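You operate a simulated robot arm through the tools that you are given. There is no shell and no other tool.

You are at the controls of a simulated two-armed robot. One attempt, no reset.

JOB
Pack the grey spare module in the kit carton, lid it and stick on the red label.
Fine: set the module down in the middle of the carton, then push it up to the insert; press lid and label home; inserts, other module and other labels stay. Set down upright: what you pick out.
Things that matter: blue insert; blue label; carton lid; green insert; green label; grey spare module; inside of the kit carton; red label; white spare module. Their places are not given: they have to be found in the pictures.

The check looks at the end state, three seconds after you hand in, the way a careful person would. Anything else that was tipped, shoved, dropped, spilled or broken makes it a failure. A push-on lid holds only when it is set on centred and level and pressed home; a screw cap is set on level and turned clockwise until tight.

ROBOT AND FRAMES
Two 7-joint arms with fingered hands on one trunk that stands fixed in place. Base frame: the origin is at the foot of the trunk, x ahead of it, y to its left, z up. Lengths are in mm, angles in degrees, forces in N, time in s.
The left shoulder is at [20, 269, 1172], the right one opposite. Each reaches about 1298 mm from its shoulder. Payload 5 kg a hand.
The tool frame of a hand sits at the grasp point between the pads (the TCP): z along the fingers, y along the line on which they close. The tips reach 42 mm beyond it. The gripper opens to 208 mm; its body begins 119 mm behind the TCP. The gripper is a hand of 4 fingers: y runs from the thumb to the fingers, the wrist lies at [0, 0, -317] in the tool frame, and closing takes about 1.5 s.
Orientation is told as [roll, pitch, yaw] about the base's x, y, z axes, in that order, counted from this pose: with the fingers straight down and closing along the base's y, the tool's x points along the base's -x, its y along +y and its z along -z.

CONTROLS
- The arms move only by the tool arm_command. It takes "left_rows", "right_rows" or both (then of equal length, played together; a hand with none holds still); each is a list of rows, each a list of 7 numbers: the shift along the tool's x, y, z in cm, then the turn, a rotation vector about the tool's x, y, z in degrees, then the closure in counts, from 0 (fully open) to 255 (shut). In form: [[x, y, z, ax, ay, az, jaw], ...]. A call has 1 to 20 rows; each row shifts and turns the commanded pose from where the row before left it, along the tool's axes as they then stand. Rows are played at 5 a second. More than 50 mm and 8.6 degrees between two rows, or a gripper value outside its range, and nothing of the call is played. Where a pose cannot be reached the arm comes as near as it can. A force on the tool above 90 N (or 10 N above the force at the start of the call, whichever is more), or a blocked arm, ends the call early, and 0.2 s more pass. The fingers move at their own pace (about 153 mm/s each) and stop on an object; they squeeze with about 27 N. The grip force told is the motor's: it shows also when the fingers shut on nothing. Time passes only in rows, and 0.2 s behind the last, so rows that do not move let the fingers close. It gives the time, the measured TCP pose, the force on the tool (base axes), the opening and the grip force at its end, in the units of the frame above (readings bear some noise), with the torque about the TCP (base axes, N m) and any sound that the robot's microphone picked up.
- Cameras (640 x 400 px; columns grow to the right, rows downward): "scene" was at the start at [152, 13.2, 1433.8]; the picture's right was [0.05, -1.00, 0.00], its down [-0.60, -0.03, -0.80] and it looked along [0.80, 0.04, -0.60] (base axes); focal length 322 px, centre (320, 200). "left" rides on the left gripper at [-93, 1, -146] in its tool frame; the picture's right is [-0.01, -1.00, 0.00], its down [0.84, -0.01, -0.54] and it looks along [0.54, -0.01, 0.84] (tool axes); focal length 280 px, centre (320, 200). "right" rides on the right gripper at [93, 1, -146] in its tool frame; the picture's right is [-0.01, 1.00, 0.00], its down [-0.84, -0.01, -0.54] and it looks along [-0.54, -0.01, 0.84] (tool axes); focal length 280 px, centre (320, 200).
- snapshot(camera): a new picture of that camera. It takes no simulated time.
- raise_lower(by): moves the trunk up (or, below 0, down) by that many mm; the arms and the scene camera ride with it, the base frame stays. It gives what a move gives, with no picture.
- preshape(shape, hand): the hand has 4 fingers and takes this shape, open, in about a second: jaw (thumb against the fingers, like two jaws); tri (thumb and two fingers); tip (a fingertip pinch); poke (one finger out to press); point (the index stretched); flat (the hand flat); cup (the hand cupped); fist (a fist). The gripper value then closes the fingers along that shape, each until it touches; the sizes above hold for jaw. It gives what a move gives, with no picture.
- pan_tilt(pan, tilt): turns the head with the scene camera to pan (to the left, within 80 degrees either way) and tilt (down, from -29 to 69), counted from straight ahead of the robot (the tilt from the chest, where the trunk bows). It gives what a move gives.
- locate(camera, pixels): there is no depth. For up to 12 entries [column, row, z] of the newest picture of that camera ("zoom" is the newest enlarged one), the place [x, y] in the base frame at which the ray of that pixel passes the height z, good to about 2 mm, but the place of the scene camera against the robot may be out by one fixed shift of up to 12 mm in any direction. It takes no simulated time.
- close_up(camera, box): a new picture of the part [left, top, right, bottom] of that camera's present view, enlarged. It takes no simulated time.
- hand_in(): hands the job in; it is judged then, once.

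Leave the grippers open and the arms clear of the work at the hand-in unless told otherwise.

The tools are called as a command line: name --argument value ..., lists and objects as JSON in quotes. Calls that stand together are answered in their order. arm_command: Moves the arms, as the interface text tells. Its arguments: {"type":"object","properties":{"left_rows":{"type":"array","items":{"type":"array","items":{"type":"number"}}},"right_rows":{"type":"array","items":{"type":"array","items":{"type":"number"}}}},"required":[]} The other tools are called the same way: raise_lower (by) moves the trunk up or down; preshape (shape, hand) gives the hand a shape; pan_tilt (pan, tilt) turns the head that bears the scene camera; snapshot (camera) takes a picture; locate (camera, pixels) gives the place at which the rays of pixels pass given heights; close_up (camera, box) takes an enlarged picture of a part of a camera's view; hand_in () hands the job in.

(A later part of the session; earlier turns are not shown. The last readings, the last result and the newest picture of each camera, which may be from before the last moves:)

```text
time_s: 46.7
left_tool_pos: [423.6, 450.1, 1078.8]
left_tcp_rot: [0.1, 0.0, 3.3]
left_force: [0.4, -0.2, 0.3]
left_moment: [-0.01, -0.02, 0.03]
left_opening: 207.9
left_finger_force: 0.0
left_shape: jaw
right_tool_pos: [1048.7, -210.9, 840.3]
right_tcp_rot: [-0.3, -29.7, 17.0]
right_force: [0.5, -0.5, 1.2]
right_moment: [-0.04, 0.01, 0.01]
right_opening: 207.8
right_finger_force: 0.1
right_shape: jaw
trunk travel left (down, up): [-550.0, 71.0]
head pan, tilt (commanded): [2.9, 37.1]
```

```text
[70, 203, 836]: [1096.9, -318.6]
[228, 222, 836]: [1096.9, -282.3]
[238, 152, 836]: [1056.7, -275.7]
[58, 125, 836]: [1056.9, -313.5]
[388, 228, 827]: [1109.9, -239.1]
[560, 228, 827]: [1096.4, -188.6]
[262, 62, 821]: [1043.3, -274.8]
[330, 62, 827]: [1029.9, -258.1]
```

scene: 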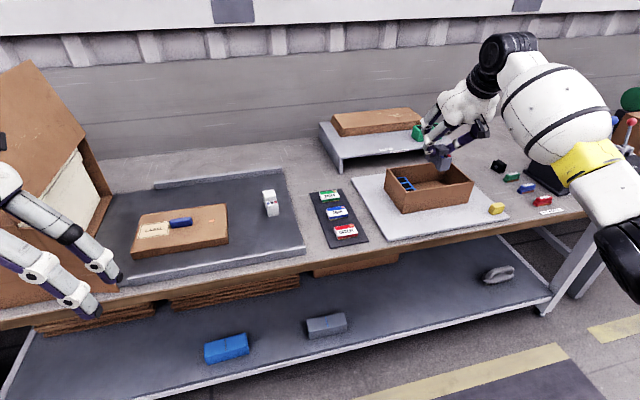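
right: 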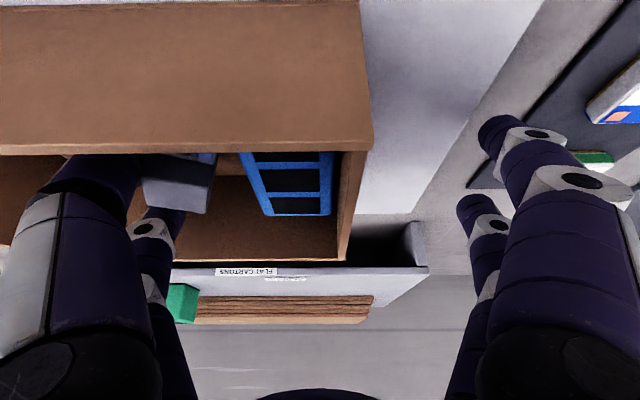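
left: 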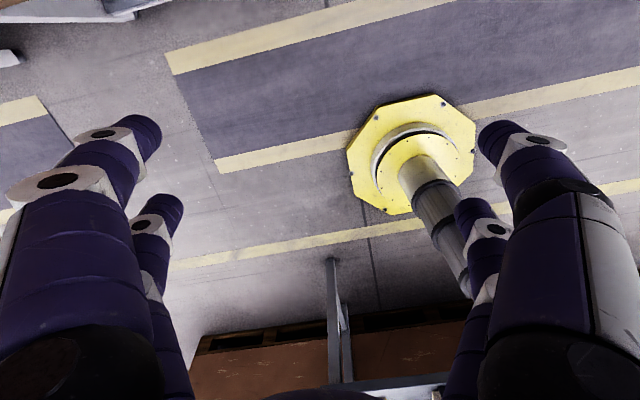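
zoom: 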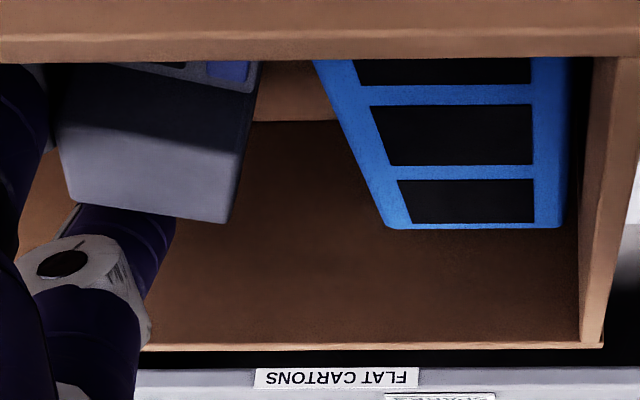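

The module has turned about 20° clockwise while sliding (the finger touched it near its front end). I'll stop, back off 12 mm, raise the hand out, and rethink the push.

arm_command --right_rows '[[0, -0.6, 0, 0, 0, 0, 0], [0, -0.6, 0, 0, 0, 0, 0], [-0.5, 0, -0.87, 0, 0, 0, 0], [-0.99, 0, -1.74, 0, 0, 0, 0], [-0.99, 0, -1.74, 0, 0, 0, 0], [-0.99, 0, -1.74, 0, 0, 0, 0], [-0.99, 0, -1.74, 0, 0, 0, 0], [-0.99, 0, -1.74, 0, 0, 0, 0], [-0.99, 0, -1.74, 0, 0, 0, 0], [0, 0, 0, 0, 0, 0, 0]]'

preshape --shape "point" --hand "right"

snapshot --camera "right"

close_up --camera "scene" --box '[360, 80, 520, 220]'

```text
time_s: 48.9
left_tool_pos: [423.6, 450.9, 1078.6]
left_tcp_rot: [0.0, 0.0, 3.3]
left_force: [0.1, -0.7, 0.1]
left_moment: [-0.02, 0.06, 0.0]
left_opening: 207.7
left_finger_force: 0.1
left_shape: jaw
right_tool_pos: [1054.5, -223.0, 968.7]
right_tcp_rot: [-0.3, -29.6, 17.0]
right_force: [0.2, 0.6, -0.4]
right_moment: [0.04, 0.02, 0.0]
right_opening: 208.1
right_finger_force: 0.1
right_shape: jaw
trunk travel left (down, up): [-550.0, 71.0]
head pan, tilt (commanded): [2.9, 37.1]
```

```text
time_s: 49.8
left_tool_pos: [423.6, 450.4, 1079.3]
left_tcp_rot: [0.0, 0.0, 3.5]
left_force: [-0.4, 0.0, 0.1]
left_moment: [0.01, -0.01, -0.02]
left_opening: 207.8
left_finger_force: 0.1
left_shape: jaw
right_tool_pos: [1052.7, -222.3, 970.6]
right_tcp_rot: [-0.4, -29.5, 17.1]
right_force: [0.7, -0.4, 0.7]
right_moment: [0.1, 0.04, 0.06]
right_opening: 0.0
right_finger_force: 0.1
right_shape: point
trunk travel left (down, up): [-550.0, 71.0]
head pan, tilt (commanded): [2.9, 37.1]
```

```text
taken
```

right: 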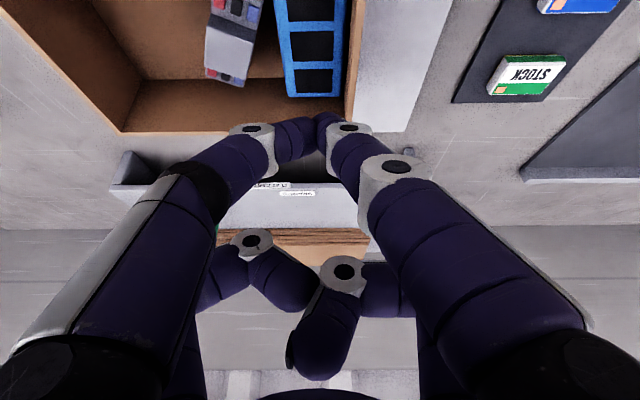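

```text
2.86 times, centred on (440, 150) of scene
```

zoom: 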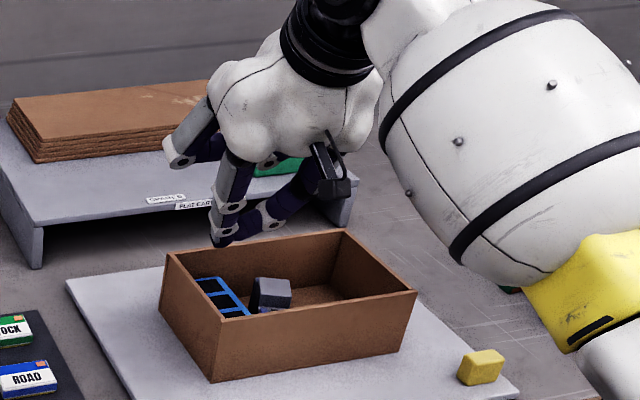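

"point" puts the near fingers together as one tip and folds the far pair away – good for a single-point push. Let me look closely at the module.

close_up --camera "right" --box '[150, 0, 390, 110]'

```text
2.67 times, centred on (270, 55) of right
```

zoom: 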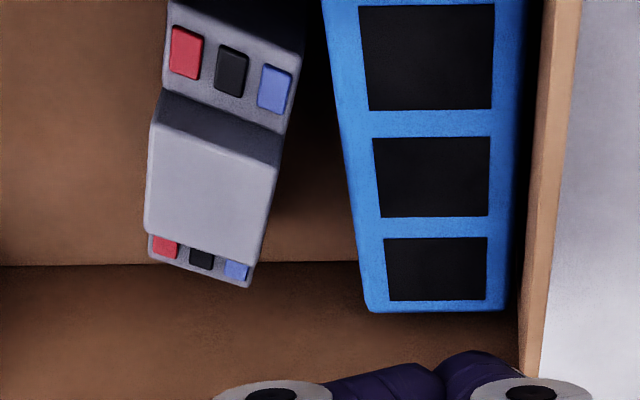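

locate --camera "zoom" --pixels '[[153, 125, 836], [281, 165, 836], [260, 266, 836], [145, 232, 836], [249, 288, 821], [148, 252, 821], [289, 130, 821], [168, 5, 821], [368, 310, 827], [505, 310, 827], [328, 40, 827]]'

```text
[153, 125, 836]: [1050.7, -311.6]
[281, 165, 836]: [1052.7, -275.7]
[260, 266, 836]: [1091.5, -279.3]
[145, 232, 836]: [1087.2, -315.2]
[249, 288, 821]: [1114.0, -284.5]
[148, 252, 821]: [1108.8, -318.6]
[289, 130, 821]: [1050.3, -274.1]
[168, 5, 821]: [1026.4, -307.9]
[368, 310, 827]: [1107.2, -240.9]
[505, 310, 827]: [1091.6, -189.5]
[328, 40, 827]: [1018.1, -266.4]
```

The module now lies at yaw ≈ −5° (22° off), its far −u corner trailing. I'll go back to the open jaw, reduce tilt to 22° and shift so that both −u fingers contact the module symmetrically – the far finger first, which will square it up. First the re-posing up high.

preshape --shape "jaw" --hand "right"

arm_command --right_rows '[[0, 0, 0, 0, 7.6, 0, 0], [0.42, -0.83, -0.17, 0, 0, 0, 0], [0.42, -0.83, -0.17, 0, 0, 0, 0], [0.75, 0, 1.854, 0, 0, 0, 0], [0.75, 0, 1.854, 0, 0, 0, 0], [0.75, 0, 1.854, 0, 0, 0, 0], [0, 0, 0, 0, 0, 0, 0]]'

snapshot --camera "right"

```text
time_s: 50.7
left_tool_pos: [423.3, 448.8, 1077.1]
left_tcp_rot: [0.1, -0.1, 3.4]
left_force: [0.6, -0.3, 0.0]
left_moment: [-0.02, 0.02, -0.03]
left_opening: 207.9
left_finger_force: 0.0
left_shape: jaw
right_tool_pos: [1053.8, -223.1, 969.7]
right_tcp_rot: [-0.4, -29.6, 17.0]
right_force: [-0.1, -0.5, 0.5]
right_moment: [0.06, -0.03, 0.0]
right_opening: 207.6
right_finger_force: 0.1
right_shape: jaw
trunk travel left (down, up): [-550.0, 71.0]
head pan, tilt (commanded): [2.9, 37.1]
```

```text
time_s: 52.3
left_tool_pos: [423.8, 450.7, 1078.5]
left_tcp_rot: [0.0, 0.0, 3.4]
left_force: [-0.3, 0.0, 0.3]
left_moment: [-0.01, -0.03, -0.03]
left_opening: 207.9
left_finger_force: 0.0
left_shape: jaw
right_tool_pos: [1048.1, -240.9, 909.4]
right_tcp_rot: [-0.4, -22.0, 17.0]
right_force: [0.3, -0.4, 1.2]
right_moment: [-0.01, -0.01, -0.04]
right_opening: 207.8
right_finger_force: 0.0
right_shape: jaw
trunk travel left (down, up): [-550.0, 71.0]
head pan, tilt (commanded): [2.9, 37.1]
```

```text
taken
```

right: 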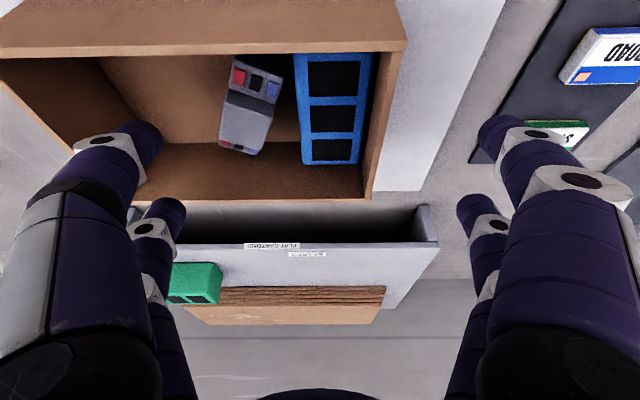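

Pose good (u≈72, v≈−6.6, tilt 22°). Descend 70 mm.

arm_command --right_rows '[[0.675, 0, 1.669, 0, 0, 0, 0], [0.675, 0, 1.669, 0, 0, 0, 0], [0.675, 0, 1.669, 0, 0, 0, 0], [0.6, 0, 1.48, 0, 0, 0, 0], [0, 0, 0, 0, 0, 0, 0]]'

snapshot --camera "right"

```text
time_s: 53.5
left_tool_pos: [423.3, 449.3, 1078.5]
left_tcp_rot: [0.0, 0.1, 3.5]
left_force: [-0.2, 0.1, -0.3]
left_moment: [0.02, -0.01, -0.04]
left_opening: 207.9
left_finger_force: 0.0
left_shape: jaw
right_tool_pos: [1048.4, -241.5, 839.7]
right_tcp_rot: [-0.3, -22.0, 17.0]
right_force: [0.9, 0.0, -0.2]
right_moment: [-0.02, -0.01, -0.03]
right_opening: 208.2
right_finger_force: 0.1
right_shape: jaw
trunk travel left (down, up): [-550.0, 71.0]
head pan, tilt (commanded): [2.9, 37.1]
```

```text
taken
```

right: 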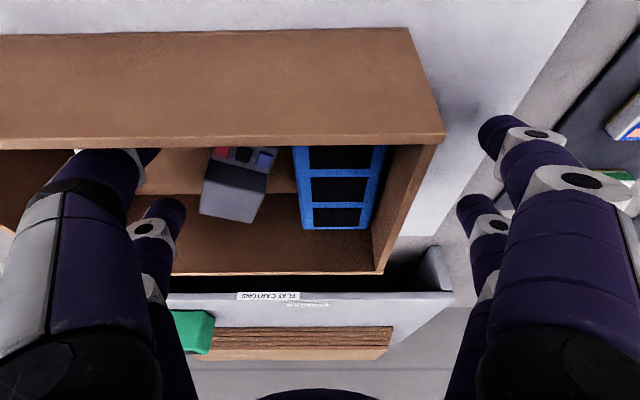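

No contact. Push +u 25 mm, then look.

arm_command --right_rows '[[0, 0.4, 0, 0, 0, 0, 0], [0, 0.4, 0, 0, 0, 0, 0], [0, 0.4, 0, 0, 0, 0, 0], [0, 0.4, 0, 0, 0, 0, 0], [0, 0.4, 0, 0, 0, 0, 0], [0, 0.4, 0, 0, 0, 0, 0]]'

close_up --camera "right" --box '[100, 110, 420, 300]'

```text
time_s: 54.9
left_tool_pos: [422.7, 448.2, 1079.3]
left_tcp_rot: [0.0, 0.0, 3.4]
left_force: [-0.6, 1.4, 0.7]
left_moment: [-0.02, 0.0, 0.03]
left_opening: 208.1
left_finger_force: 0.0
left_shape: jaw
right_tool_pos: [1041.9, -218.4, 839.0]
right_tcp_rot: [-0.3, -22.0, 17.0]
right_force: [0.3, -0.6, -0.8]
right_moment: [-0.02, 0.01, -0.01]
right_opening: 207.7
right_finger_force: 0.0
right_shape: jaw
trunk travel left (down, up): [-550.0, 71.0]
head pan, tilt (commanded): [2.9, 37.1]
```

```text
2.00 times, centred on (260, 205) of right
```

zoom: 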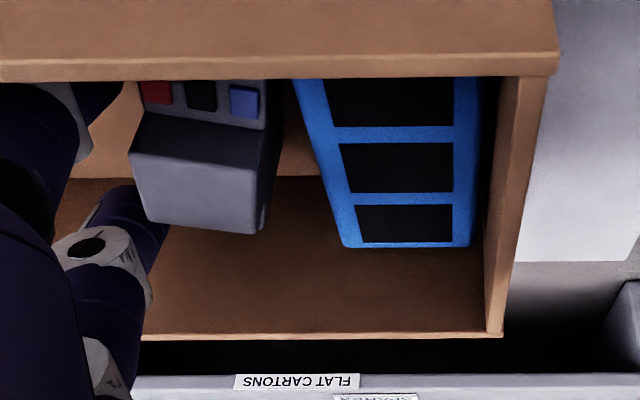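

The far finger is squaring the module. Continue 12 mm and look.

arm_command --right_rows '[[0, 0.4, 0, 0, 0, 0, 0], [0, 0.4, 0, 0, 0, 0, 0], [0, 0.4, 0, 0, 0, 0, 0]]'

close_up --camera "right" --box '[100, 110, 420, 300]'

```text
time_s: 55.7
left_tool_pos: [422.5, 449.6, 1079.1]
left_tcp_rot: [-0.1, -0.1, 3.4]
left_force: [0.0, 0.4, 0.3]
left_moment: [-0.02, 0.03, 0.0]
left_opening: 208.1
left_finger_force: 0.1
left_shape: jaw
right_tool_pos: [1037.4, -207.2, 840.9]
right_tcp_rot: [-0.3, -22.0, 17.0]
right_force: [0.0, -0.8, -0.5]
right_moment: [-0.01, -0.03, 0.02]
right_opening: 207.9
right_finger_force: 0.1
right_shape: jaw
trunk travel left (down, up): [-550.0, 71.0]
head pan, tilt (commanded): [2.9, 37.1]
```

```text
2.00 times, centred on (260, 205) of right
```

zoom: 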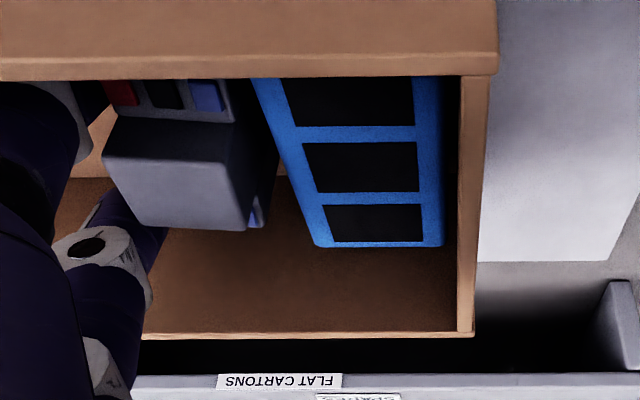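

locate --camera "zoom" --pixels '[[137, 228, 836], [249, 230, 836], [232, 163, 836], [105, 155, 836], [317, 246, 827], [262, 95, 827], [443, 246, 827]]'

```text
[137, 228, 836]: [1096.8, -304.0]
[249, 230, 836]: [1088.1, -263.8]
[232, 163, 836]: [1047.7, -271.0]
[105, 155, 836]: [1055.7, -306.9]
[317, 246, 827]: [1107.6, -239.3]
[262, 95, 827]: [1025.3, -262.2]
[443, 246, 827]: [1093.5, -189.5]
```

Module yaw is back to ~12°, gap to the insert about 15 mm. Push another 8 mm.

arm_command --right_rows '[[0, 0.4, 0, 0, 0, 0, 0], [0, 0.4, 0, 0, 0, 0, 0]]'

close_up --camera "right" --box '[100, 110, 420, 300]'

```text
time_s: 56.3
left_tool_pos: [423.7, 449.2, 1077.5]
left_tcp_rot: [0.0, 0.0, 3.4]
left_force: [-0.3, -0.1, 0.0]
left_moment: [0.0, 0.01, 0.02]
left_opening: 207.7
left_finger_force: 0.1
left_shape: jaw
right_tool_pos: [1036.7, -200.5, 840.0]
right_tcp_rot: [-0.3, -22.0, 17.0]
right_force: [0.3, -1.2, 1.4]
right_moment: [-0.02, -0.04, -0.02]
right_opening: 207.9
right_finger_force: 0.0
right_shape: jaw
trunk travel left (down, up): [-550.0, 71.0]
head pan, tilt (commanded): [2.9, 37.1]
```

```text
2.00 times, centred on (260, 205) of right
```

zoom: 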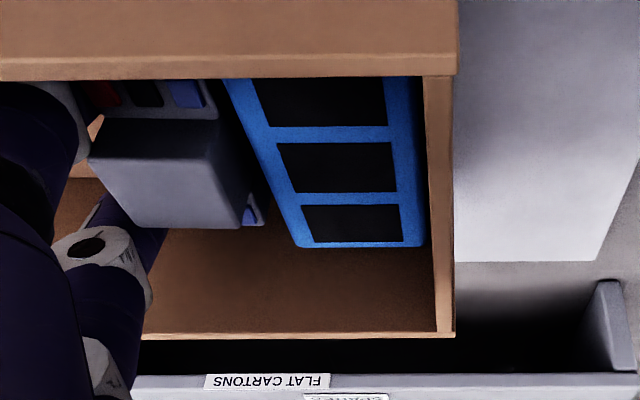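

Continue in 3 mm steps, watching force.

arm_command --right_rows '[[0, 0.3, 0, 0, 0, 0, 0], [0, 0, 0, 0, 0, 0, 0]]'

arm_command --right_rows '[[0, 0.3, 0, 0, 0, 0, 0], [0, 0, 0, 0, 0, 0, 0]]'

close_up --camera "right" --box '[100, 110, 420, 300]'

```text
time_s: 56.9
left_tool_pos: [423.0, 450.4, 1078.1]
left_tcp_rot: [0.0, 0.0, 3.4]
left_force: [0.4, -0.1, 1.0]
left_moment: [0.0, 0.02, -0.04]
left_opening: 207.9
left_finger_force: 0.0
left_shape: jaw
right_tool_pos: [1035.7, -194.9, 840.0]
right_tcp_rot: [-0.3, -22.1, 17.0]
right_force: [-0.3, -0.4, 1.3]
right_moment: [-0.04, 0.0, 0.03]
right_opening: 208.4
right_finger_force: 0.0
right_shape: jaw
trunk travel left (down, up): [-550.0, 71.0]
head pan, tilt (commanded): [2.9, 37.1]
```

```text
time_s: 57.5
left_tool_pos: [423.9, 450.7, 1078.2]
left_tcp_rot: [0.0, 0.0, 3.4]
left_force: [-0.5, -0.1, 0.6]
left_moment: [-0.02, -0.01, 0.04]
left_opening: 208.3
left_finger_force: 0.0
left_shape: jaw
right_tool_pos: [1033.5, -193.3, 840.1]
right_tcp_rot: [-0.3, -21.9, 17.0]
right_force: [0.6, 0.5, 0.3]
right_moment: [0.0, 0.0, 0.01]
right_opening: 208.0
right_finger_force: 0.0
right_shape: jaw
trunk travel left (down, up): [-550.0, 71.0]
head pan, tilt (commanded): [2.9, 37.1]
```

```text
2.00 times, centred on (260, 205) of right
```

zoom: 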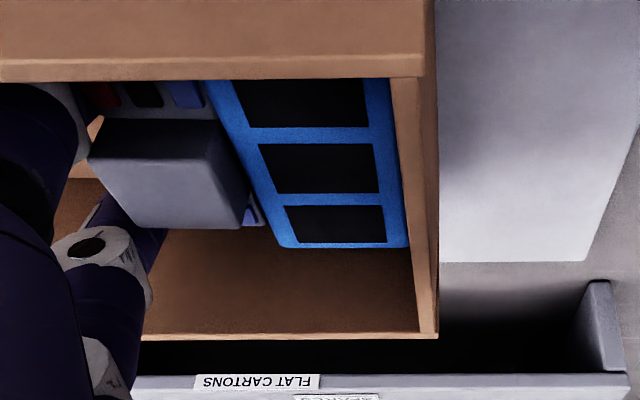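

locate --camera "zoom" --pixels '[[137, 228, 836], [243, 229, 836], [214, 145, 836], [90, 155, 836], [264, 222, 821], [280, 246, 827], [208, 85, 827], [407, 246, 827]]'

```text
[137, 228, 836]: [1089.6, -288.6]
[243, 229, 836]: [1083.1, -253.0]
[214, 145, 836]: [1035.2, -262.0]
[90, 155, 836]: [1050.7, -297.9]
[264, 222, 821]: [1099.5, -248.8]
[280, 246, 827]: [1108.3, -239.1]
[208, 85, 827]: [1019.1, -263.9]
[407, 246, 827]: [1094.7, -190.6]
```

About 6 mm gap at the far end; near end almost touching. Push 3 mm more, twice, with checks.

arm_command --right_rows '[[0, 0.25, 0, 0, 0, 0, 0], [0, 0, 0, 0, 0, 0, 0]]'

arm_command --right_rows '[[0, 0.2, 0, 0, 0, 0, 0], [0, 0, 0, 0, 0, 0, 0]]'

close_up --camera "right" --box '[100, 110, 420, 300]'

```text
time_s: 58.1
left_tool_pos: [423.6, 450.0, 1078.7]
left_tcp_rot: [0.0, 0.1, 3.4]
left_force: [-0.7, 0.3, -0.4]
left_moment: [-0.02, 0.04, 0.0]
left_opening: 207.9
left_finger_force: 0.0
left_shape: jaw
right_tool_pos: [1034.4, -190.6, 839.7]
right_tcp_rot: [-0.3, -21.9, 17.0]
right_force: [0.5, -0.3, -0.7]
right_moment: [-0.03, 0.02, 0.02]
right_opening: 208.2
right_finger_force: 0.1
right_shape: jaw
trunk travel left (down, up): [-550.0, 71.0]
head pan, tilt (commanded): [2.9, 37.1]
```

```text
time_s: 58.7
left_tool_pos: [421.9, 450.8, 1078.7]
left_tcp_rot: [0.0, 0.0, 3.4]
left_force: [-0.2, 0.0, 0.0]
left_moment: [0.0, -0.02, 0.0]
left_opening: 208.0
left_finger_force: 0.1
left_shape: jaw
right_tool_pos: [1032.4, -189.8, 840.1]
right_tcp_rot: [-0.3, -22.1, 16.9]
right_force: [0.4, -1.9, 0.7]
right_moment: [-0.05, -0.01, 0.06]
right_opening: 208.0
right_finger_force: 0.1
right_shape: jaw
trunk travel left (down, up): [-550.0, 71.0]
head pan, tilt (commanded): [2.9, 37.1]
```

```text
2.00 times, centred on (260, 205) of right
```

zoom: 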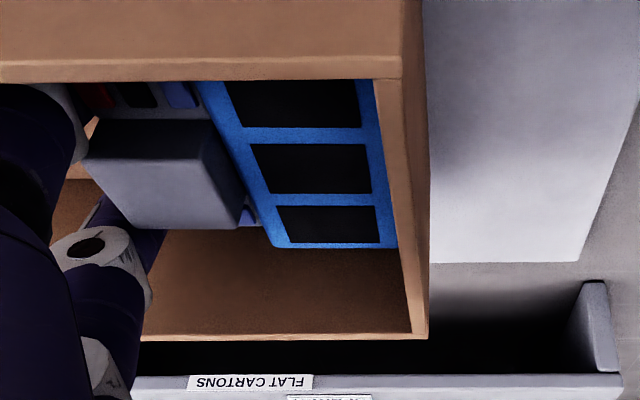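

arm_command --right_rows '[[0, 0.2, 0, 0, 0, 0, 0], [0, 0, 0, 0, 0, 0, 0]]'

close_up --camera "right" --box '[100, 110, 420, 300]'

locate --camera "zoom" --pixels '[[137, 228, 836], [238, 229, 836], [262, 222, 821], [270, 246, 827], [398, 247, 827], [195, 85, 827]]'

```text
time_s: 59.3
left_tool_pos: [423.5, 449.9, 1077.8]
left_tcp_rot: [0.1, 0.0, 3.4]
left_force: [0.3, 0.1, 0.1]
left_moment: [-0.06, -0.03, 0.01]
left_opening: 207.8
left_finger_force: 0.1
left_shape: jaw
right_tool_pos: [1032.1, -186.3, 841.1]
right_tcp_rot: [-0.4, -22.0, 16.8]
right_force: [2.9, -3.4, 0.7]
right_moment: [-0.06, -0.04, 0.19]
right_opening: 208.0
right_finger_force: 0.1
right_shape: jaw
trunk travel left (down, up): [-550.0, 71.0]
head pan, tilt (commanded): [2.9, 37.1]
```

```text
2.00 times, centred on (260, 205) of right
```

zoom: 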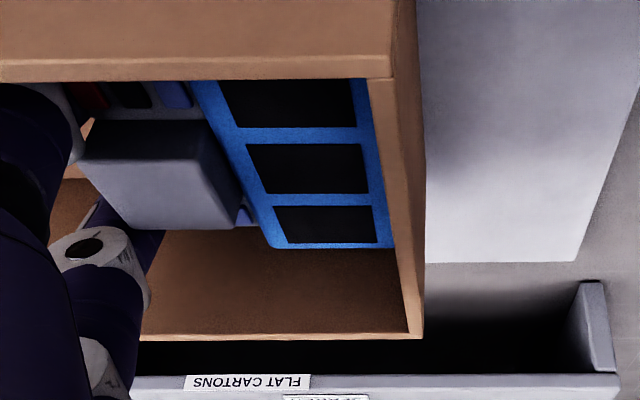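

```text
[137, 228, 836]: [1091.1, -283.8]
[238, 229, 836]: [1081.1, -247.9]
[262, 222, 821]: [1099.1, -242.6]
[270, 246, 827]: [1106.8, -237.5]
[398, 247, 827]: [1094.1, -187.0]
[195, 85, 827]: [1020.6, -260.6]
```

Force is now rising (4.5 N): the module is against the insert. I'll stop, back off 15 mm, and raise the hand to check.

arm_command --right_rows '[[0, -0.5, 0, 0, 0, 0, 0], [0, -0.5, 0, 0, 0, 0, 0], [0, -0.5, 0, 0, 0, 0, 0], [-0.6, 0, -1.48, 0, 0, 0, 0], [-0.75, 0, -1.854, 0, 0, 0, 0], [-0.75, 0, -1.854, 0, 0, 0, 0], [-0.75, 0, -1.854, 0, 0, 0, 0], [-0.75, 0, -1.854, 0, 0, 0, 0], [-0.75, 0, -1.854, 0, 0, 0, 0], [-0.75, 0, -1.854, 0, 0, 0, 0], [0, 0, 0, 0, 0, 0, 0]]'

snapshot --camera "right"

close_up --camera "scene" --box '[360, 100, 520, 220]'

```text
time_s: 61.7
left_tool_pos: [423.5, 449.8, 1077.5]
left_tcp_rot: [0.1, 0.0, 3.4]
left_force: [0.3, -0.7, -0.6]
left_moment: [-0.05, 0.05, 0.02]
left_opening: 207.9
left_finger_force: 0.0
left_shape: jaw
right_tool_pos: [1037.5, -202.8, 976.9]
right_tcp_rot: [-0.3, -22.0, 16.9]
right_force: [-0.1, -1.4, -0.4]
right_moment: [0.03, 0.0, -0.01]
right_opening: 208.0
right_finger_force: 0.0
right_shape: jaw
trunk travel left (down, up): [-550.0, 71.0]
head pan, tilt (commanded): [2.9, 37.1]
```

```text
taken
```

right: 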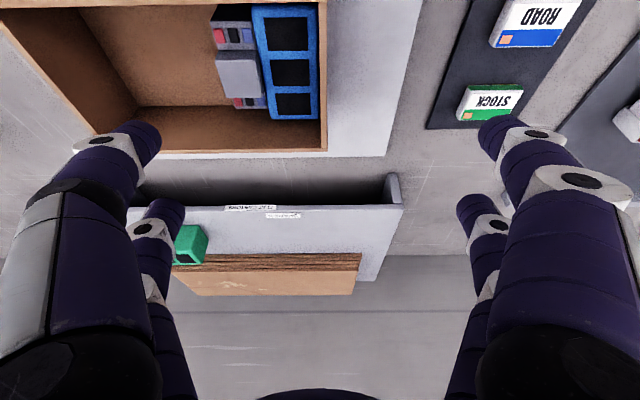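

```text
3.33 times, centred on (440, 160) of scene
```

zoom: 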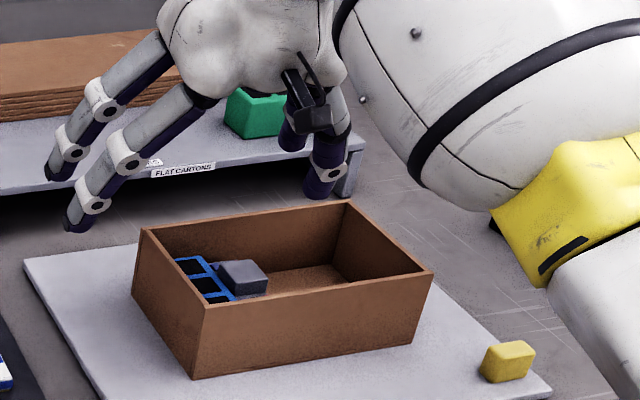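

close_up --camera "right" --box '[180, 0, 340, 130]'

```text
3.08 times, centred on (260, 65) of right
```

zoom: 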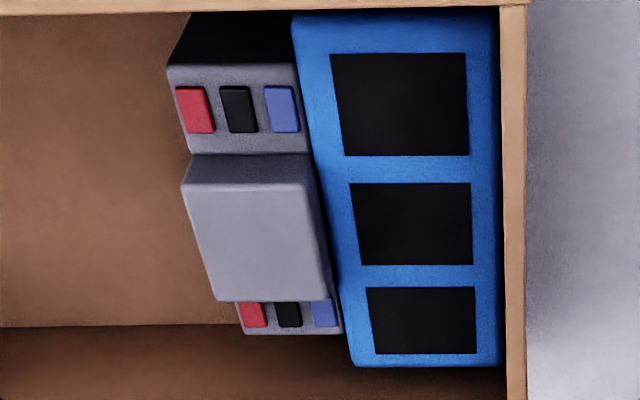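

locate --camera "zoom" --pixels '[[342, 333, 821], [296, 70, 821], [168, 66, 821], [243, 333, 821], [353, 366, 827], [295, 18, 827], [502, 365, 827], [524, 395, 856], [527, 5, 856]]'

```text
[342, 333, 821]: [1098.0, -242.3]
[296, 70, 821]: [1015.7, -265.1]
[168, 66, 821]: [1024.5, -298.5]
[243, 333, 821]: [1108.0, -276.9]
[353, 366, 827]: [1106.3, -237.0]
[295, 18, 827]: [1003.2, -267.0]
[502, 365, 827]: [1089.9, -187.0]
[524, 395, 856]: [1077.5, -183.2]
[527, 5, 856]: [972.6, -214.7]
```

The module stands square against the insert (gap ≤2 mm). Next: the lid. I'll move the right hand over to view the lid from above and park the left arm a bit further away.

arm_command --left_rows '[[2.0, 3.0, -1, 0, 0, 0, 0], [2.0, 3.0, -1, 0, 0, 0, 0], [2.0, 3.0, -1, 0, 0, 0, 0], [0, 0, 0, 0, 0, 0, 0], [0, 0, 0, 0, 0, 0, 0], [0, 0, 0, 0, 0, 0, 0], [0, 0, 0, 0, 0, 0, 0], [0, 0, 0, 0, 0, 0, 0], [0, 0, 0, 0, 0, 0, 0], [0, 0, 0, 0, 0, 0, 0], [0, 0, 0, 0, 0, 0, 0], [0, 0, 0, 0, 0, 0, 0], [0, 0, 0, 0, 0, 0, 0], [0, 0, 0, 0, 0, 0, 0]]' --right_rows '[[0.444, 4.452, -0.37, 0, 0, 0, 120], [0.444, 4.452, -0.37, 0, 0, 0, 120], [0.444, 4.452, -0.37, 0, 0, 0, 120], [0.444, 4.452, -0.37, 0, 0, 0, 120], [0.444, 4.452, -0.37, 0, 0, 0, 120], [0.444, 4.452, -0.37, 0, 0, 0, 120], [0.444, 4.452, -0.37, 0, 0, 0, 120], [0.444, 4.452, -0.37, 0, 0, 0, 120], [0.444, 4.452, -0.37, 0, 0, 0, 120], [0.444, 4.452, -0.37, 0, 0, 0, 120], [0.444, 4.452, -0.37, 0, 0, 0, 120], [0.444, 4.452, -0.37, 0, 0, 0, 120], [0.444, 4.452, -0.37, 0, 0, 0, 120], [0, 0, 0, 0, 0, 0, 120]]'

snapshot --camera "right"

snapshot --camera "scene"

```text
time_s: 64.9
left_tool_pos: [358.3, 535.1, 1109.0]
left_tcp_rot: [0.0, -0.1, 3.4]
left_force: [0.0, -0.2, 0.8]
left_moment: [0.07, -0.03, 0.03]
left_opening: 207.9
left_finger_force: 0.0
left_shape: jaw
right_tool_pos: [869.2, 243.3, 1009.0]
right_tcp_rot: [1.2, -22.3, 10.0]
right_force: [0.1, -0.3, 0.2]
right_moment: [0.05, -0.04, 0.0]
right_opening: 109.9
right_finger_force: 0.1
right_shape: jaw
trunk travel left (down, up): [-550.0, 71.0]
head pan, tilt (commanded): [2.9, 37.1]
stopped in row 14 (right hand): the arm was blocked; the commanded pose is now the measured one
```

```text
taken
```

right: 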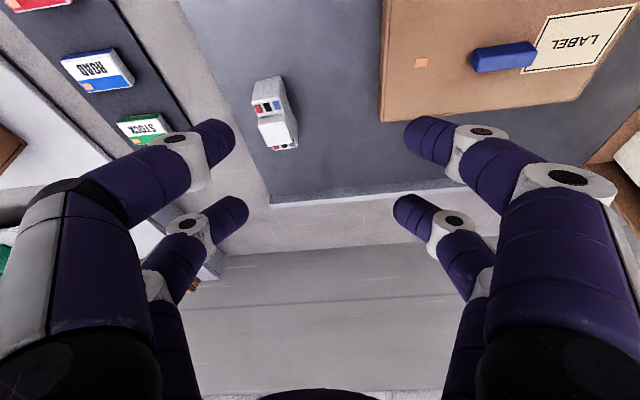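

```text
taken
```

scene: 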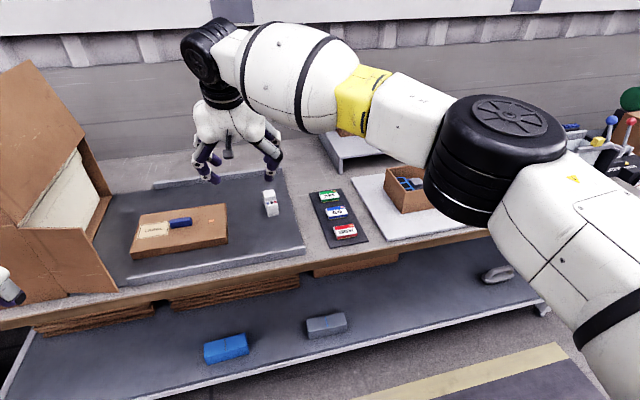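

The right arm got blocked reaching across. I'll back off a little, set yaw 17° and tilt 45° there, then test how far left it can reach in that posture.

arm_command --right_rows '[[0, -4, 0, 0, 0, 0, 120], [0, -4, 0, 0, 0, 0, 120], [0, 0, 0, -1.45, 0, -6.48, 120], [0, 0, 0, 0, -7.6, 0, 120], [0, 0, 0, 0, -7.6, 0, 120], [0, 0, 0, 0, -7.6, 0, 120], [0, 0, 0, 0, 0, 0, 120]]'

snapshot --camera "scene"

```text
time_s: 66.5
left_tool_pos: [357.5, 535.2, 1108.2]
left_tcp_rot: [0.0, -0.1, 3.4]
left_force: [0.4, 0.0, 0.0]
left_moment: [0.01, -0.06, 0.01]
left_opening: 207.7
left_finger_force: 0.1
left_shape: jaw
right_tool_pos: [880.8, 173.7, 1007.7]
right_tcp_rot: [-0.3, -45.2, 17.7]
right_force: [0.2, -0.1, 0.6]
right_moment: [-0.05, 0.0, 0.02]
right_opening: 110.2
right_finger_force: 0.1
right_shape: jaw
trunk travel left (down, up): [-550.0, 71.0]
head pan, tilt (commanded): [2.9, 37.1]
```

```text
taken
```

scene: 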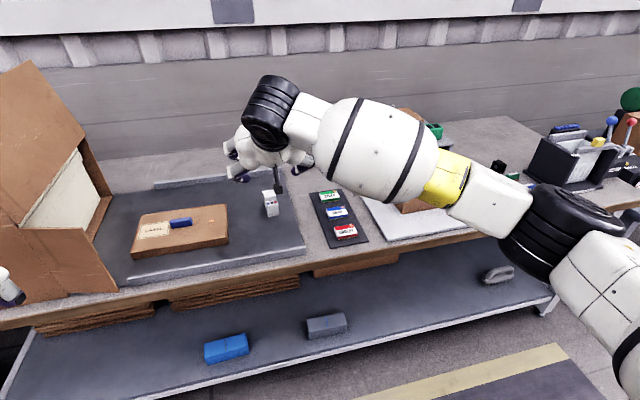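

Now test reaching further left and lower in this posture (towards 870,300,950).

arm_command --right_rows '[[0.527, 3.09, 1.515, 0, 0, 0, 120], [0.527, 3.09, 1.515, 0, 0, 0, 120], [0.527, 3.09, 1.515, 0, 0, 0, 120], [0.527, 3.09, 1.515, 0, 0, 0, 120], [0, 0, 0, 0, 0, 0, 120]]'

snapshot --camera "right"

```text
time_s: 67.7
left_tool_pos: [358.0, 535.7, 1107.8]
left_tcp_rot: [0.1, -0.1, 3.3]
left_force: [-0.5, -0.3, -0.4]
left_moment: [0.05, 0.01, 0.0]
left_opening: 207.9
left_finger_force: 0.0
left_shape: jaw
right_tool_pos: [870.6, 298.1, 949.1]
right_tcp_rot: [-0.3, -45.2, 17.7]
right_force: [-0.4, -1.1, 0.1]
right_moment: [0.01, 0.04, 0.03]
right_opening: 109.9
right_finger_force: 0.0
right_shape: jaw
trunk travel left (down, up): [-550.0, 71.0]
head pan, tilt (commanded): [2.9, 37.1]
```

```text
taken
```

right: 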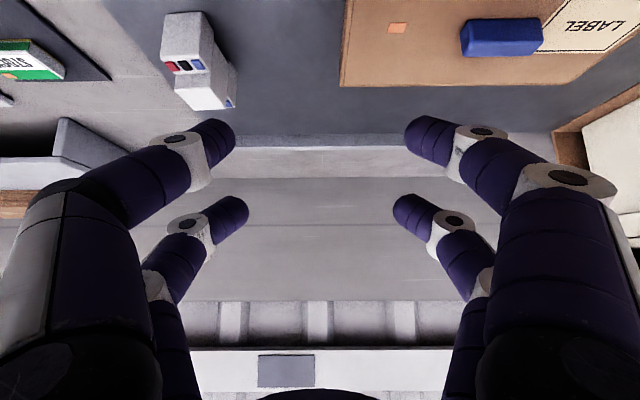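

Works. Go on further left another 100 mm, staying at z≈930.

arm_command --right_rows '[[-0.06, 3.34, 0.953, 0, 0, 0, 120], [-0.06, 3.34, 0.953, 0, 0, 0, 120], [-0.06, 3.34, 0.953, 0, 0, 0, 120], [0, 0, 0, 0, 0, 0, 120]]'

snapshot --camera "right"

snapshot --camera "scene"

```text
time_s: 68.9
left_tool_pos: [358.8, 534.5, 1108.0]
left_tcp_rot: [0.0, -0.2, 3.5]
left_force: [0.9, -0.3, -0.4]
left_moment: [0.08, 0.07, 0.0]
left_opening: 208.2
left_finger_force: 0.0
left_shape: jaw
right_tool_pos: [937.1, 279.3, 905.3]
right_tcp_rot: [-1.8, -44.2, 12.5]
right_force: [-0.9, -0.7, 0.0]
right_moment: [0.01, -0.02, 0.05]
right_opening: 109.9
right_finger_force: 0.1
right_shape: jaw
right hand out of reach, approached as far as the arm can: row 3
trunk travel left (down, up): [-550.0, 71.0]
head pan, tilt (commanded): [2.9, 37.1]
stopped in row 4 (right hand): the arm was blocked; the commanded pose is now the measured one
```

```text
taken
```

right: 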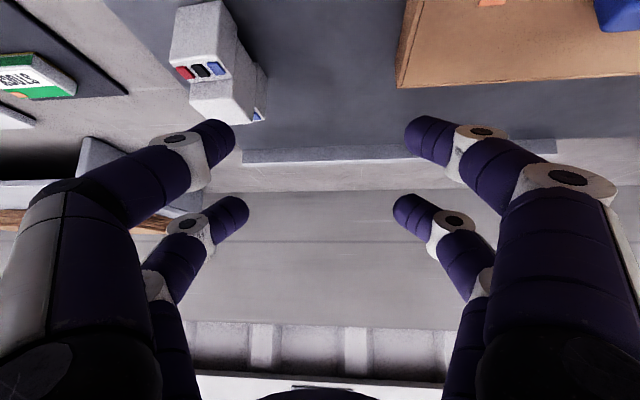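

```text
taken
```

scene: 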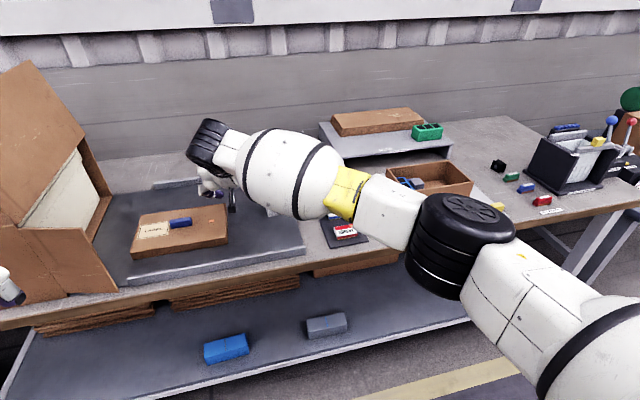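

Right arm can't reach the lid where it lies; its limit in this posture is about y≈300. The left arm will first bring the lid nearer. I'll retract the right hand, and check the tray's front rim location to find a free place.

arm_command --right_rows '[[0, -4, -2, 0, 0, 0, 120], [0, -4, -2, 0, 0, 0, 120], [0, -4, -2, 0, 0, 0, 120], [0, -4, -2, 0, 0, 0, 120], [2, -4, -1, 0, 0, 0, 120], [2, -4, -1, 0, 0, 0, 120], [2, -4, 0, 0, 0, 0, 120], [2, -4, 0, 0, 0, 0, 120], [2, -4, 0, 0, 0, 0, 120], [0, 0, 0, 0, 0, 0, 120]]'

snapshot --camera "scene"

close_up --camera "scene" --box '[90, 170, 390, 300]'

```text
time_s: 71.1
left_tool_pos: [359.4, 537.0, 1107.8]
left_tcp_rot: [0.0, 0.0, 3.4]
left_force: [0.0, 0.4, -0.1]
left_moment: [-0.01, -0.08, 0.02]
left_opening: 207.9
left_finger_force: 0.1
left_shape: jaw
right_tool_pos: [867.1, -93.8, 918.6]
right_tcp_rot: [-1.8, -44.3, 12.9]
right_force: [0.4, 0.4, 0.1]
right_moment: [-0.04, -0.02, -0.03]
right_opening: 110.0
right_finger_force: 0.1
right_shape: jaw
trunk travel left (down, up): [-550.0, 71.0]
head pan, tilt (commanded): [2.9, 37.1]
```

```text
taken
```

scene: 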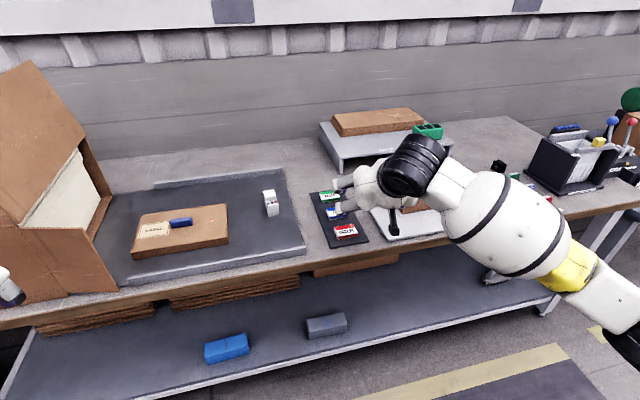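

```text
2.13 times, centred on (240, 235) of scene
```

zoom: 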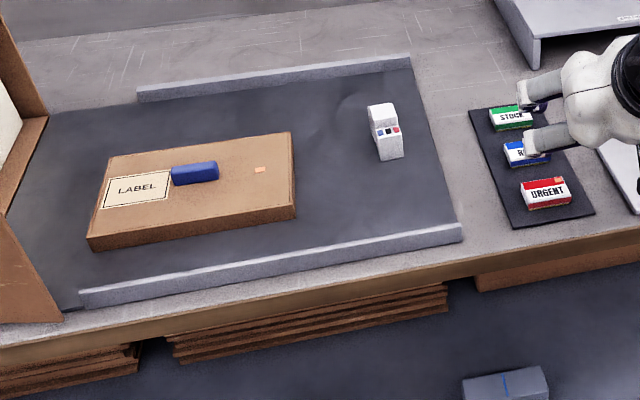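

locate --camera "zoom" --pixels '[[80, 289, 785], [460, 223, 785], [412, 70, 765], [455, 215, 765], [92, 250, 765], [296, 218, 765], [293, 203, 795], [380, 160, 765], [403, 157, 765], [172, 184, 815], [217, 178, 815], [135, 188, 795]]'

```text
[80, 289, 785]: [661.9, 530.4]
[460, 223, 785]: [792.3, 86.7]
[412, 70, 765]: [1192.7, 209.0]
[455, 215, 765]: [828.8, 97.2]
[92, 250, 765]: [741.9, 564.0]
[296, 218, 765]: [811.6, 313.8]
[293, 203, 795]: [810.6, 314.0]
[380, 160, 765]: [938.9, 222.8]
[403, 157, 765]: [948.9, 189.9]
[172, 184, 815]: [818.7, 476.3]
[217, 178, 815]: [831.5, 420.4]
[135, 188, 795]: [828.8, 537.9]
```

The tray is free between its front rim (v≈785) and beyond; the lid can be put nearer to the right arm at about (822,320). First I'll test in the air that the right hand reaches that handle position (tilt 45°, z≈930).

arm_command --right_rows '[[0, 0, 0, -4.36, -0.7, -2.94, 120], [-0.636, 4.089, 0.466, 0, 0, 0, 120], [-0.636, 4.089, 0.466, 0, 0, 0, 120], [-0.636, 4.089, 0.466, 0, 0, 0, 120], [-0.636, 4.089, 0.466, 0, 0, 0, 120], [-0.636, 4.089, 0.466, 0, 0, 0, 120], [-0.636, 4.089, 0.466, 0, 0, 0, 120], [-0.636, 4.089, 0.466, 0, 0, 0, 120], [-0.636, 4.089, 0.466, 0, 0, 0, 120], [-0.636, 4.089, 0.466, 0, 0, 0, 120], [-0.636, 4.089, 0.466, 0, 0, 0, 120], [0, 0, 0, 0, 0, 0, 120]]'

snapshot --camera "right"

```text
time_s: 73.7
left_tool_pos: [358.9, 534.5, 1107.9]
left_tcp_rot: [0.0, 0.1, 3.3]
left_force: [0.4, -0.2, 0.2]
left_moment: [0.02, 0.04, 0.01]
left_opening: 207.8
left_finger_force: 0.0
left_shape: jaw
right_tool_pos: [826.4, 318.9, 927.8]
right_tcp_rot: [-0.3, -44.8, 16.9]
right_force: [0.4, -1.2, -0.7]
right_moment: [0.02, 0.05, 0.06]
right_opening: 110.0
right_finger_force: 0.1
right_shape: jaw
trunk travel left (down, up): [-550.0, 71.0]
head pan, tilt (commanded): [2.9, 37.1]
```

```text
taken
```

right: 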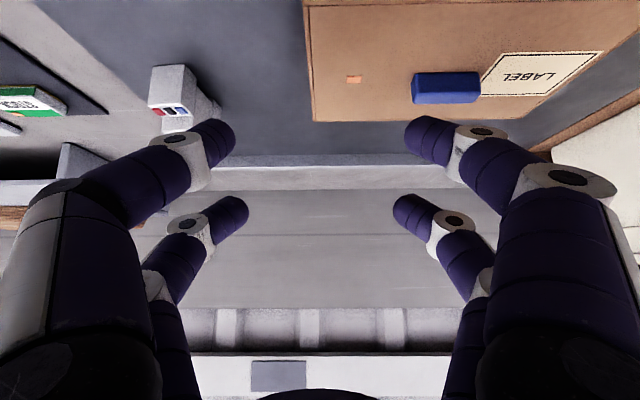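

Reached. From here I can also measure the lid with the hand camera.

close_up --camera "right" --box '[290, 0, 640, 140]'

```text
1.83 times, centred on (465, 70) of right
```

zoom: 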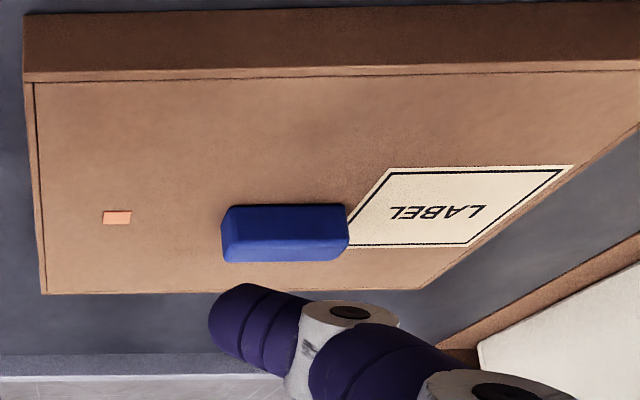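

locate --camera "zoom" --pixels '[[24, 82, 795], [24, 15, 765], [45, 294, 795], [420, 288, 795], [225, 205, 795], [349, 207, 795], [222, 262, 815], [349, 260, 815], [230, 240, 815], [103, 217, 795], [346, 247, 795], [575, 166, 795]]'

```text
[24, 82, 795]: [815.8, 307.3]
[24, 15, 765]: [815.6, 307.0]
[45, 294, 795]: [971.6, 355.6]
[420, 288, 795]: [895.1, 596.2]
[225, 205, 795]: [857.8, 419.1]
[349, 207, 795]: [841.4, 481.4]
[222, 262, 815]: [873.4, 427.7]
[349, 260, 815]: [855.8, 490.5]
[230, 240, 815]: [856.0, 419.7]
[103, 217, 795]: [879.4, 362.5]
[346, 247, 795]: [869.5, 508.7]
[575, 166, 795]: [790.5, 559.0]
```

Lid measured: centre (855.5,451.7), 252×163, yaw 17.3°, top z=795; handle 64 long along u, ~20 high. Plan: the left hand lifts the lid by its handle ends and sets it down 120–130 mm nearer; then the right hand takes it. Right hand retreats while the left turns to yaw 17°, tilt 30° and approaches.

arm_command --right_rows '[[0.35, -3.6, -0.45, 0, 0, 0, 120], [0.35, -3.6, -0.45, 0, 0, 0, 120], [0.35, -3.6, -0.45, 0, 0, 0, 120], [0.35, -3.6, -0.45, 0, 0, 0, 120], [0.35, -3.6, -0.45, 0, 0, 0, 120], [0.35, -3.6, -0.45, 0, 0, 0, 120], [0.35, -3.6, -0.45, 0, 0, 0, 120], [0.35, -3.6, -0.45, 0, 0, 0, 120], [0.35, -3.6, -0.45, 0, 0, 0, 120], [0.35, -3.6, -0.45, 0, 0, 0, 120], [0.35, -3.6, -0.45, 0, 0, 0, 120], [0.35, -3.6, -0.45, 0, 0, 0, 120], [0, 0, 0, 0, 0, 0, 120]]' --left_rows '[[0, 0, 0, 0, 0, -6.9, 0], [0, 0, 0, 0, 0, -6.9, 0], [0, 0, 0, 0, -7.5, 0, 0], [0, 0, 0, 0, -7.5, 0, 60], [0, 0, 0, 0, -7.5, 0, 120], [0, 0, 0, 0, -7.5, 0, 120], [-2.5, -2.45, 2.56, 0, 0, 0, 120], [-2.5, -2.45, 2.56, 0, 0, 0, 120], [-2.5, -2.45, 2.56, 0, 0, 0, 120], [-2.5, -2.45, 2.56, 0, 0, 0, 120], [-2.5, -2.45, 2.56, 0, 0, 0, 120], [-2.5, -2.45, 2.56, 0, 0, 0, 120], [0, 0, 0, 0, 0, 0, 120]]'

snapshot --camera "scene"

snapshot --camera "left"

```text
time_s: 76.5
left_tool_pos: [638.7, 484.6, 1092.4]
left_tcp_rot: [0.0, -30.1, 17.3]
left_force: [-0.6, 0.5, 0.0]
left_moment: [-0.06, 0.0, -0.01]
left_opening: 110.6
left_finger_force: 0.1
left_shape: jaw
left hand out of reach, approached as far as the arm can: row 5, 6
right_tool_pos: [882.5, -108.8, 937.0]
right_tcp_rot: [-0.3, -44.9, 17.0]
right_force: [-0.2, 0.2, -0.6]
right_moment: [-0.07, 0.04, -0.03]
right_opening: 110.2
right_finger_force: 0.0
right_shape: jaw
trunk travel left (down, up): [-550.0, 71.0]
head pan, tilt (commanded): [2.9, 37.1]
```

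```text
taken
```

scene: 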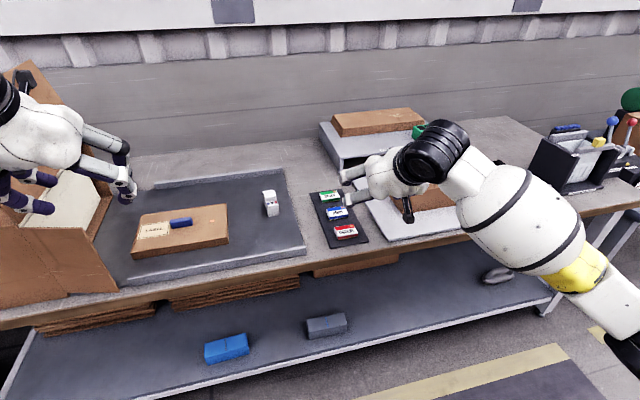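

```text
taken
```

left: 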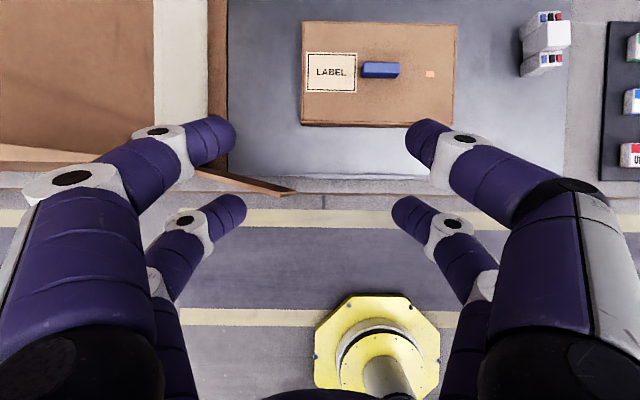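

Left hand is oriented. Move it above the handle (100 mm above grasp height).

arm_command --left_rows '[[-1.803, -1.597, 3.807, 0, 0, 0, 120], [-1.803, -1.597, 3.807, 0, 0, 0, 120], [-1.803, -1.597, 3.807, 0, 0, 0, 120], [-1.803, -1.597, 3.807, 0, 0, 0, 120], [-1.803, -1.597, 3.807, 0, 0, 0, 120], [-1.803, -1.597, 3.807, 0, 0, 0, 120], [0, 0, 0, 0, 0, 0, 120]]'

snapshot --camera "left"

close_up --camera "scene" --box '[80, 120, 280, 270]'

```text
time_s: 78.1
left_tool_pos: [867.4, 452.9, 947.9]
left_tcp_rot: [0.0, -30.0, 17.2]
left_force: [0.0, -0.2, 0.0]
left_moment: [-0.06, 0.02, 0.02]
left_opening: 110.2
left_finger_force: 0.1
left_shape: jaw
right_tool_pos: [882.7, -109.0, 936.0]
right_tcp_rot: [-0.4, -44.8, 17.0]
right_force: [0.3, -0.1, 0.3]
right_moment: [-0.01, 0.0, 0.0]
right_opening: 109.8
right_finger_force: 0.0
right_shape: jaw
trunk travel left (down, up): [-550.0, 71.0]
head pan, tilt (commanded): [2.9, 37.1]
```

```text
taken
```

left: 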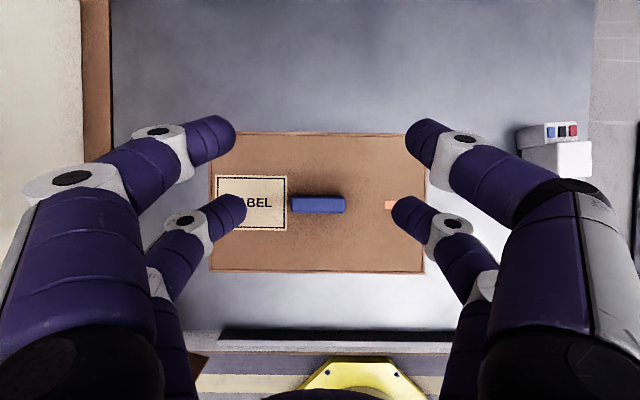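

```text
2.67 times, centred on (180, 195) of scene
```

zoom: 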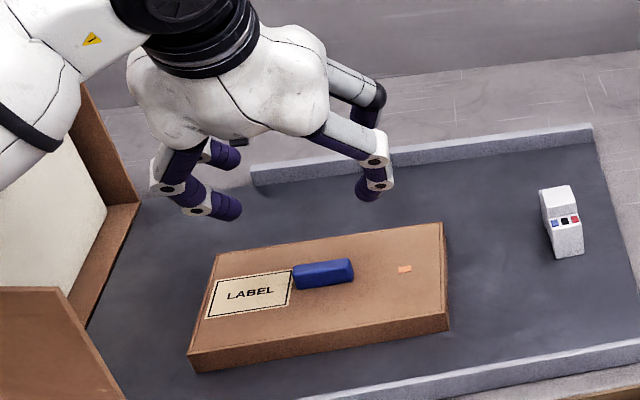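

Locate handle and lid corners from the left camera to verify alignment (handle ends at 290 and 345, rows ~197–212).

close_up --camera "left" --box '[200, 120, 440, 280]'

```text
2.50 times, centred on (320, 200) of left
```

zoom: 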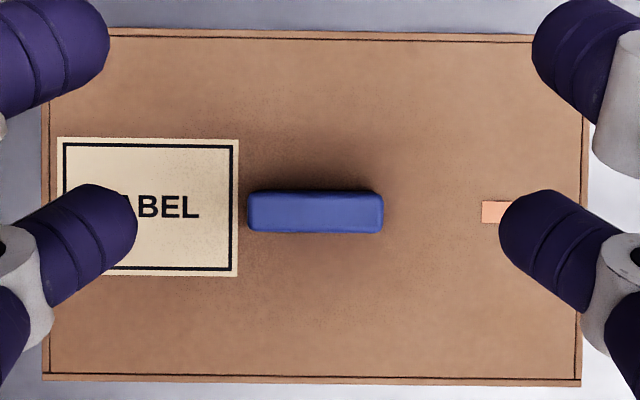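

locate --camera "zoom" --pixels '[[248, 213, 815], [383, 213, 815], [315, 193, 815], [315, 233, 815], [582, 384, 795], [43, 380, 795], [590, 100, 795], [57, 140, 795], [238, 277, 795], [494, 212, 795]]'

```text
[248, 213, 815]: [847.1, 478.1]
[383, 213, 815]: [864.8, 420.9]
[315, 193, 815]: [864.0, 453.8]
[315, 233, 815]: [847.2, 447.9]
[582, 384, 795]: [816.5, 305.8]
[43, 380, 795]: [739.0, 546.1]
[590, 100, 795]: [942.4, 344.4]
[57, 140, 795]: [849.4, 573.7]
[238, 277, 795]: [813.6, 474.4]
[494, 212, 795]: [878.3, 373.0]
```

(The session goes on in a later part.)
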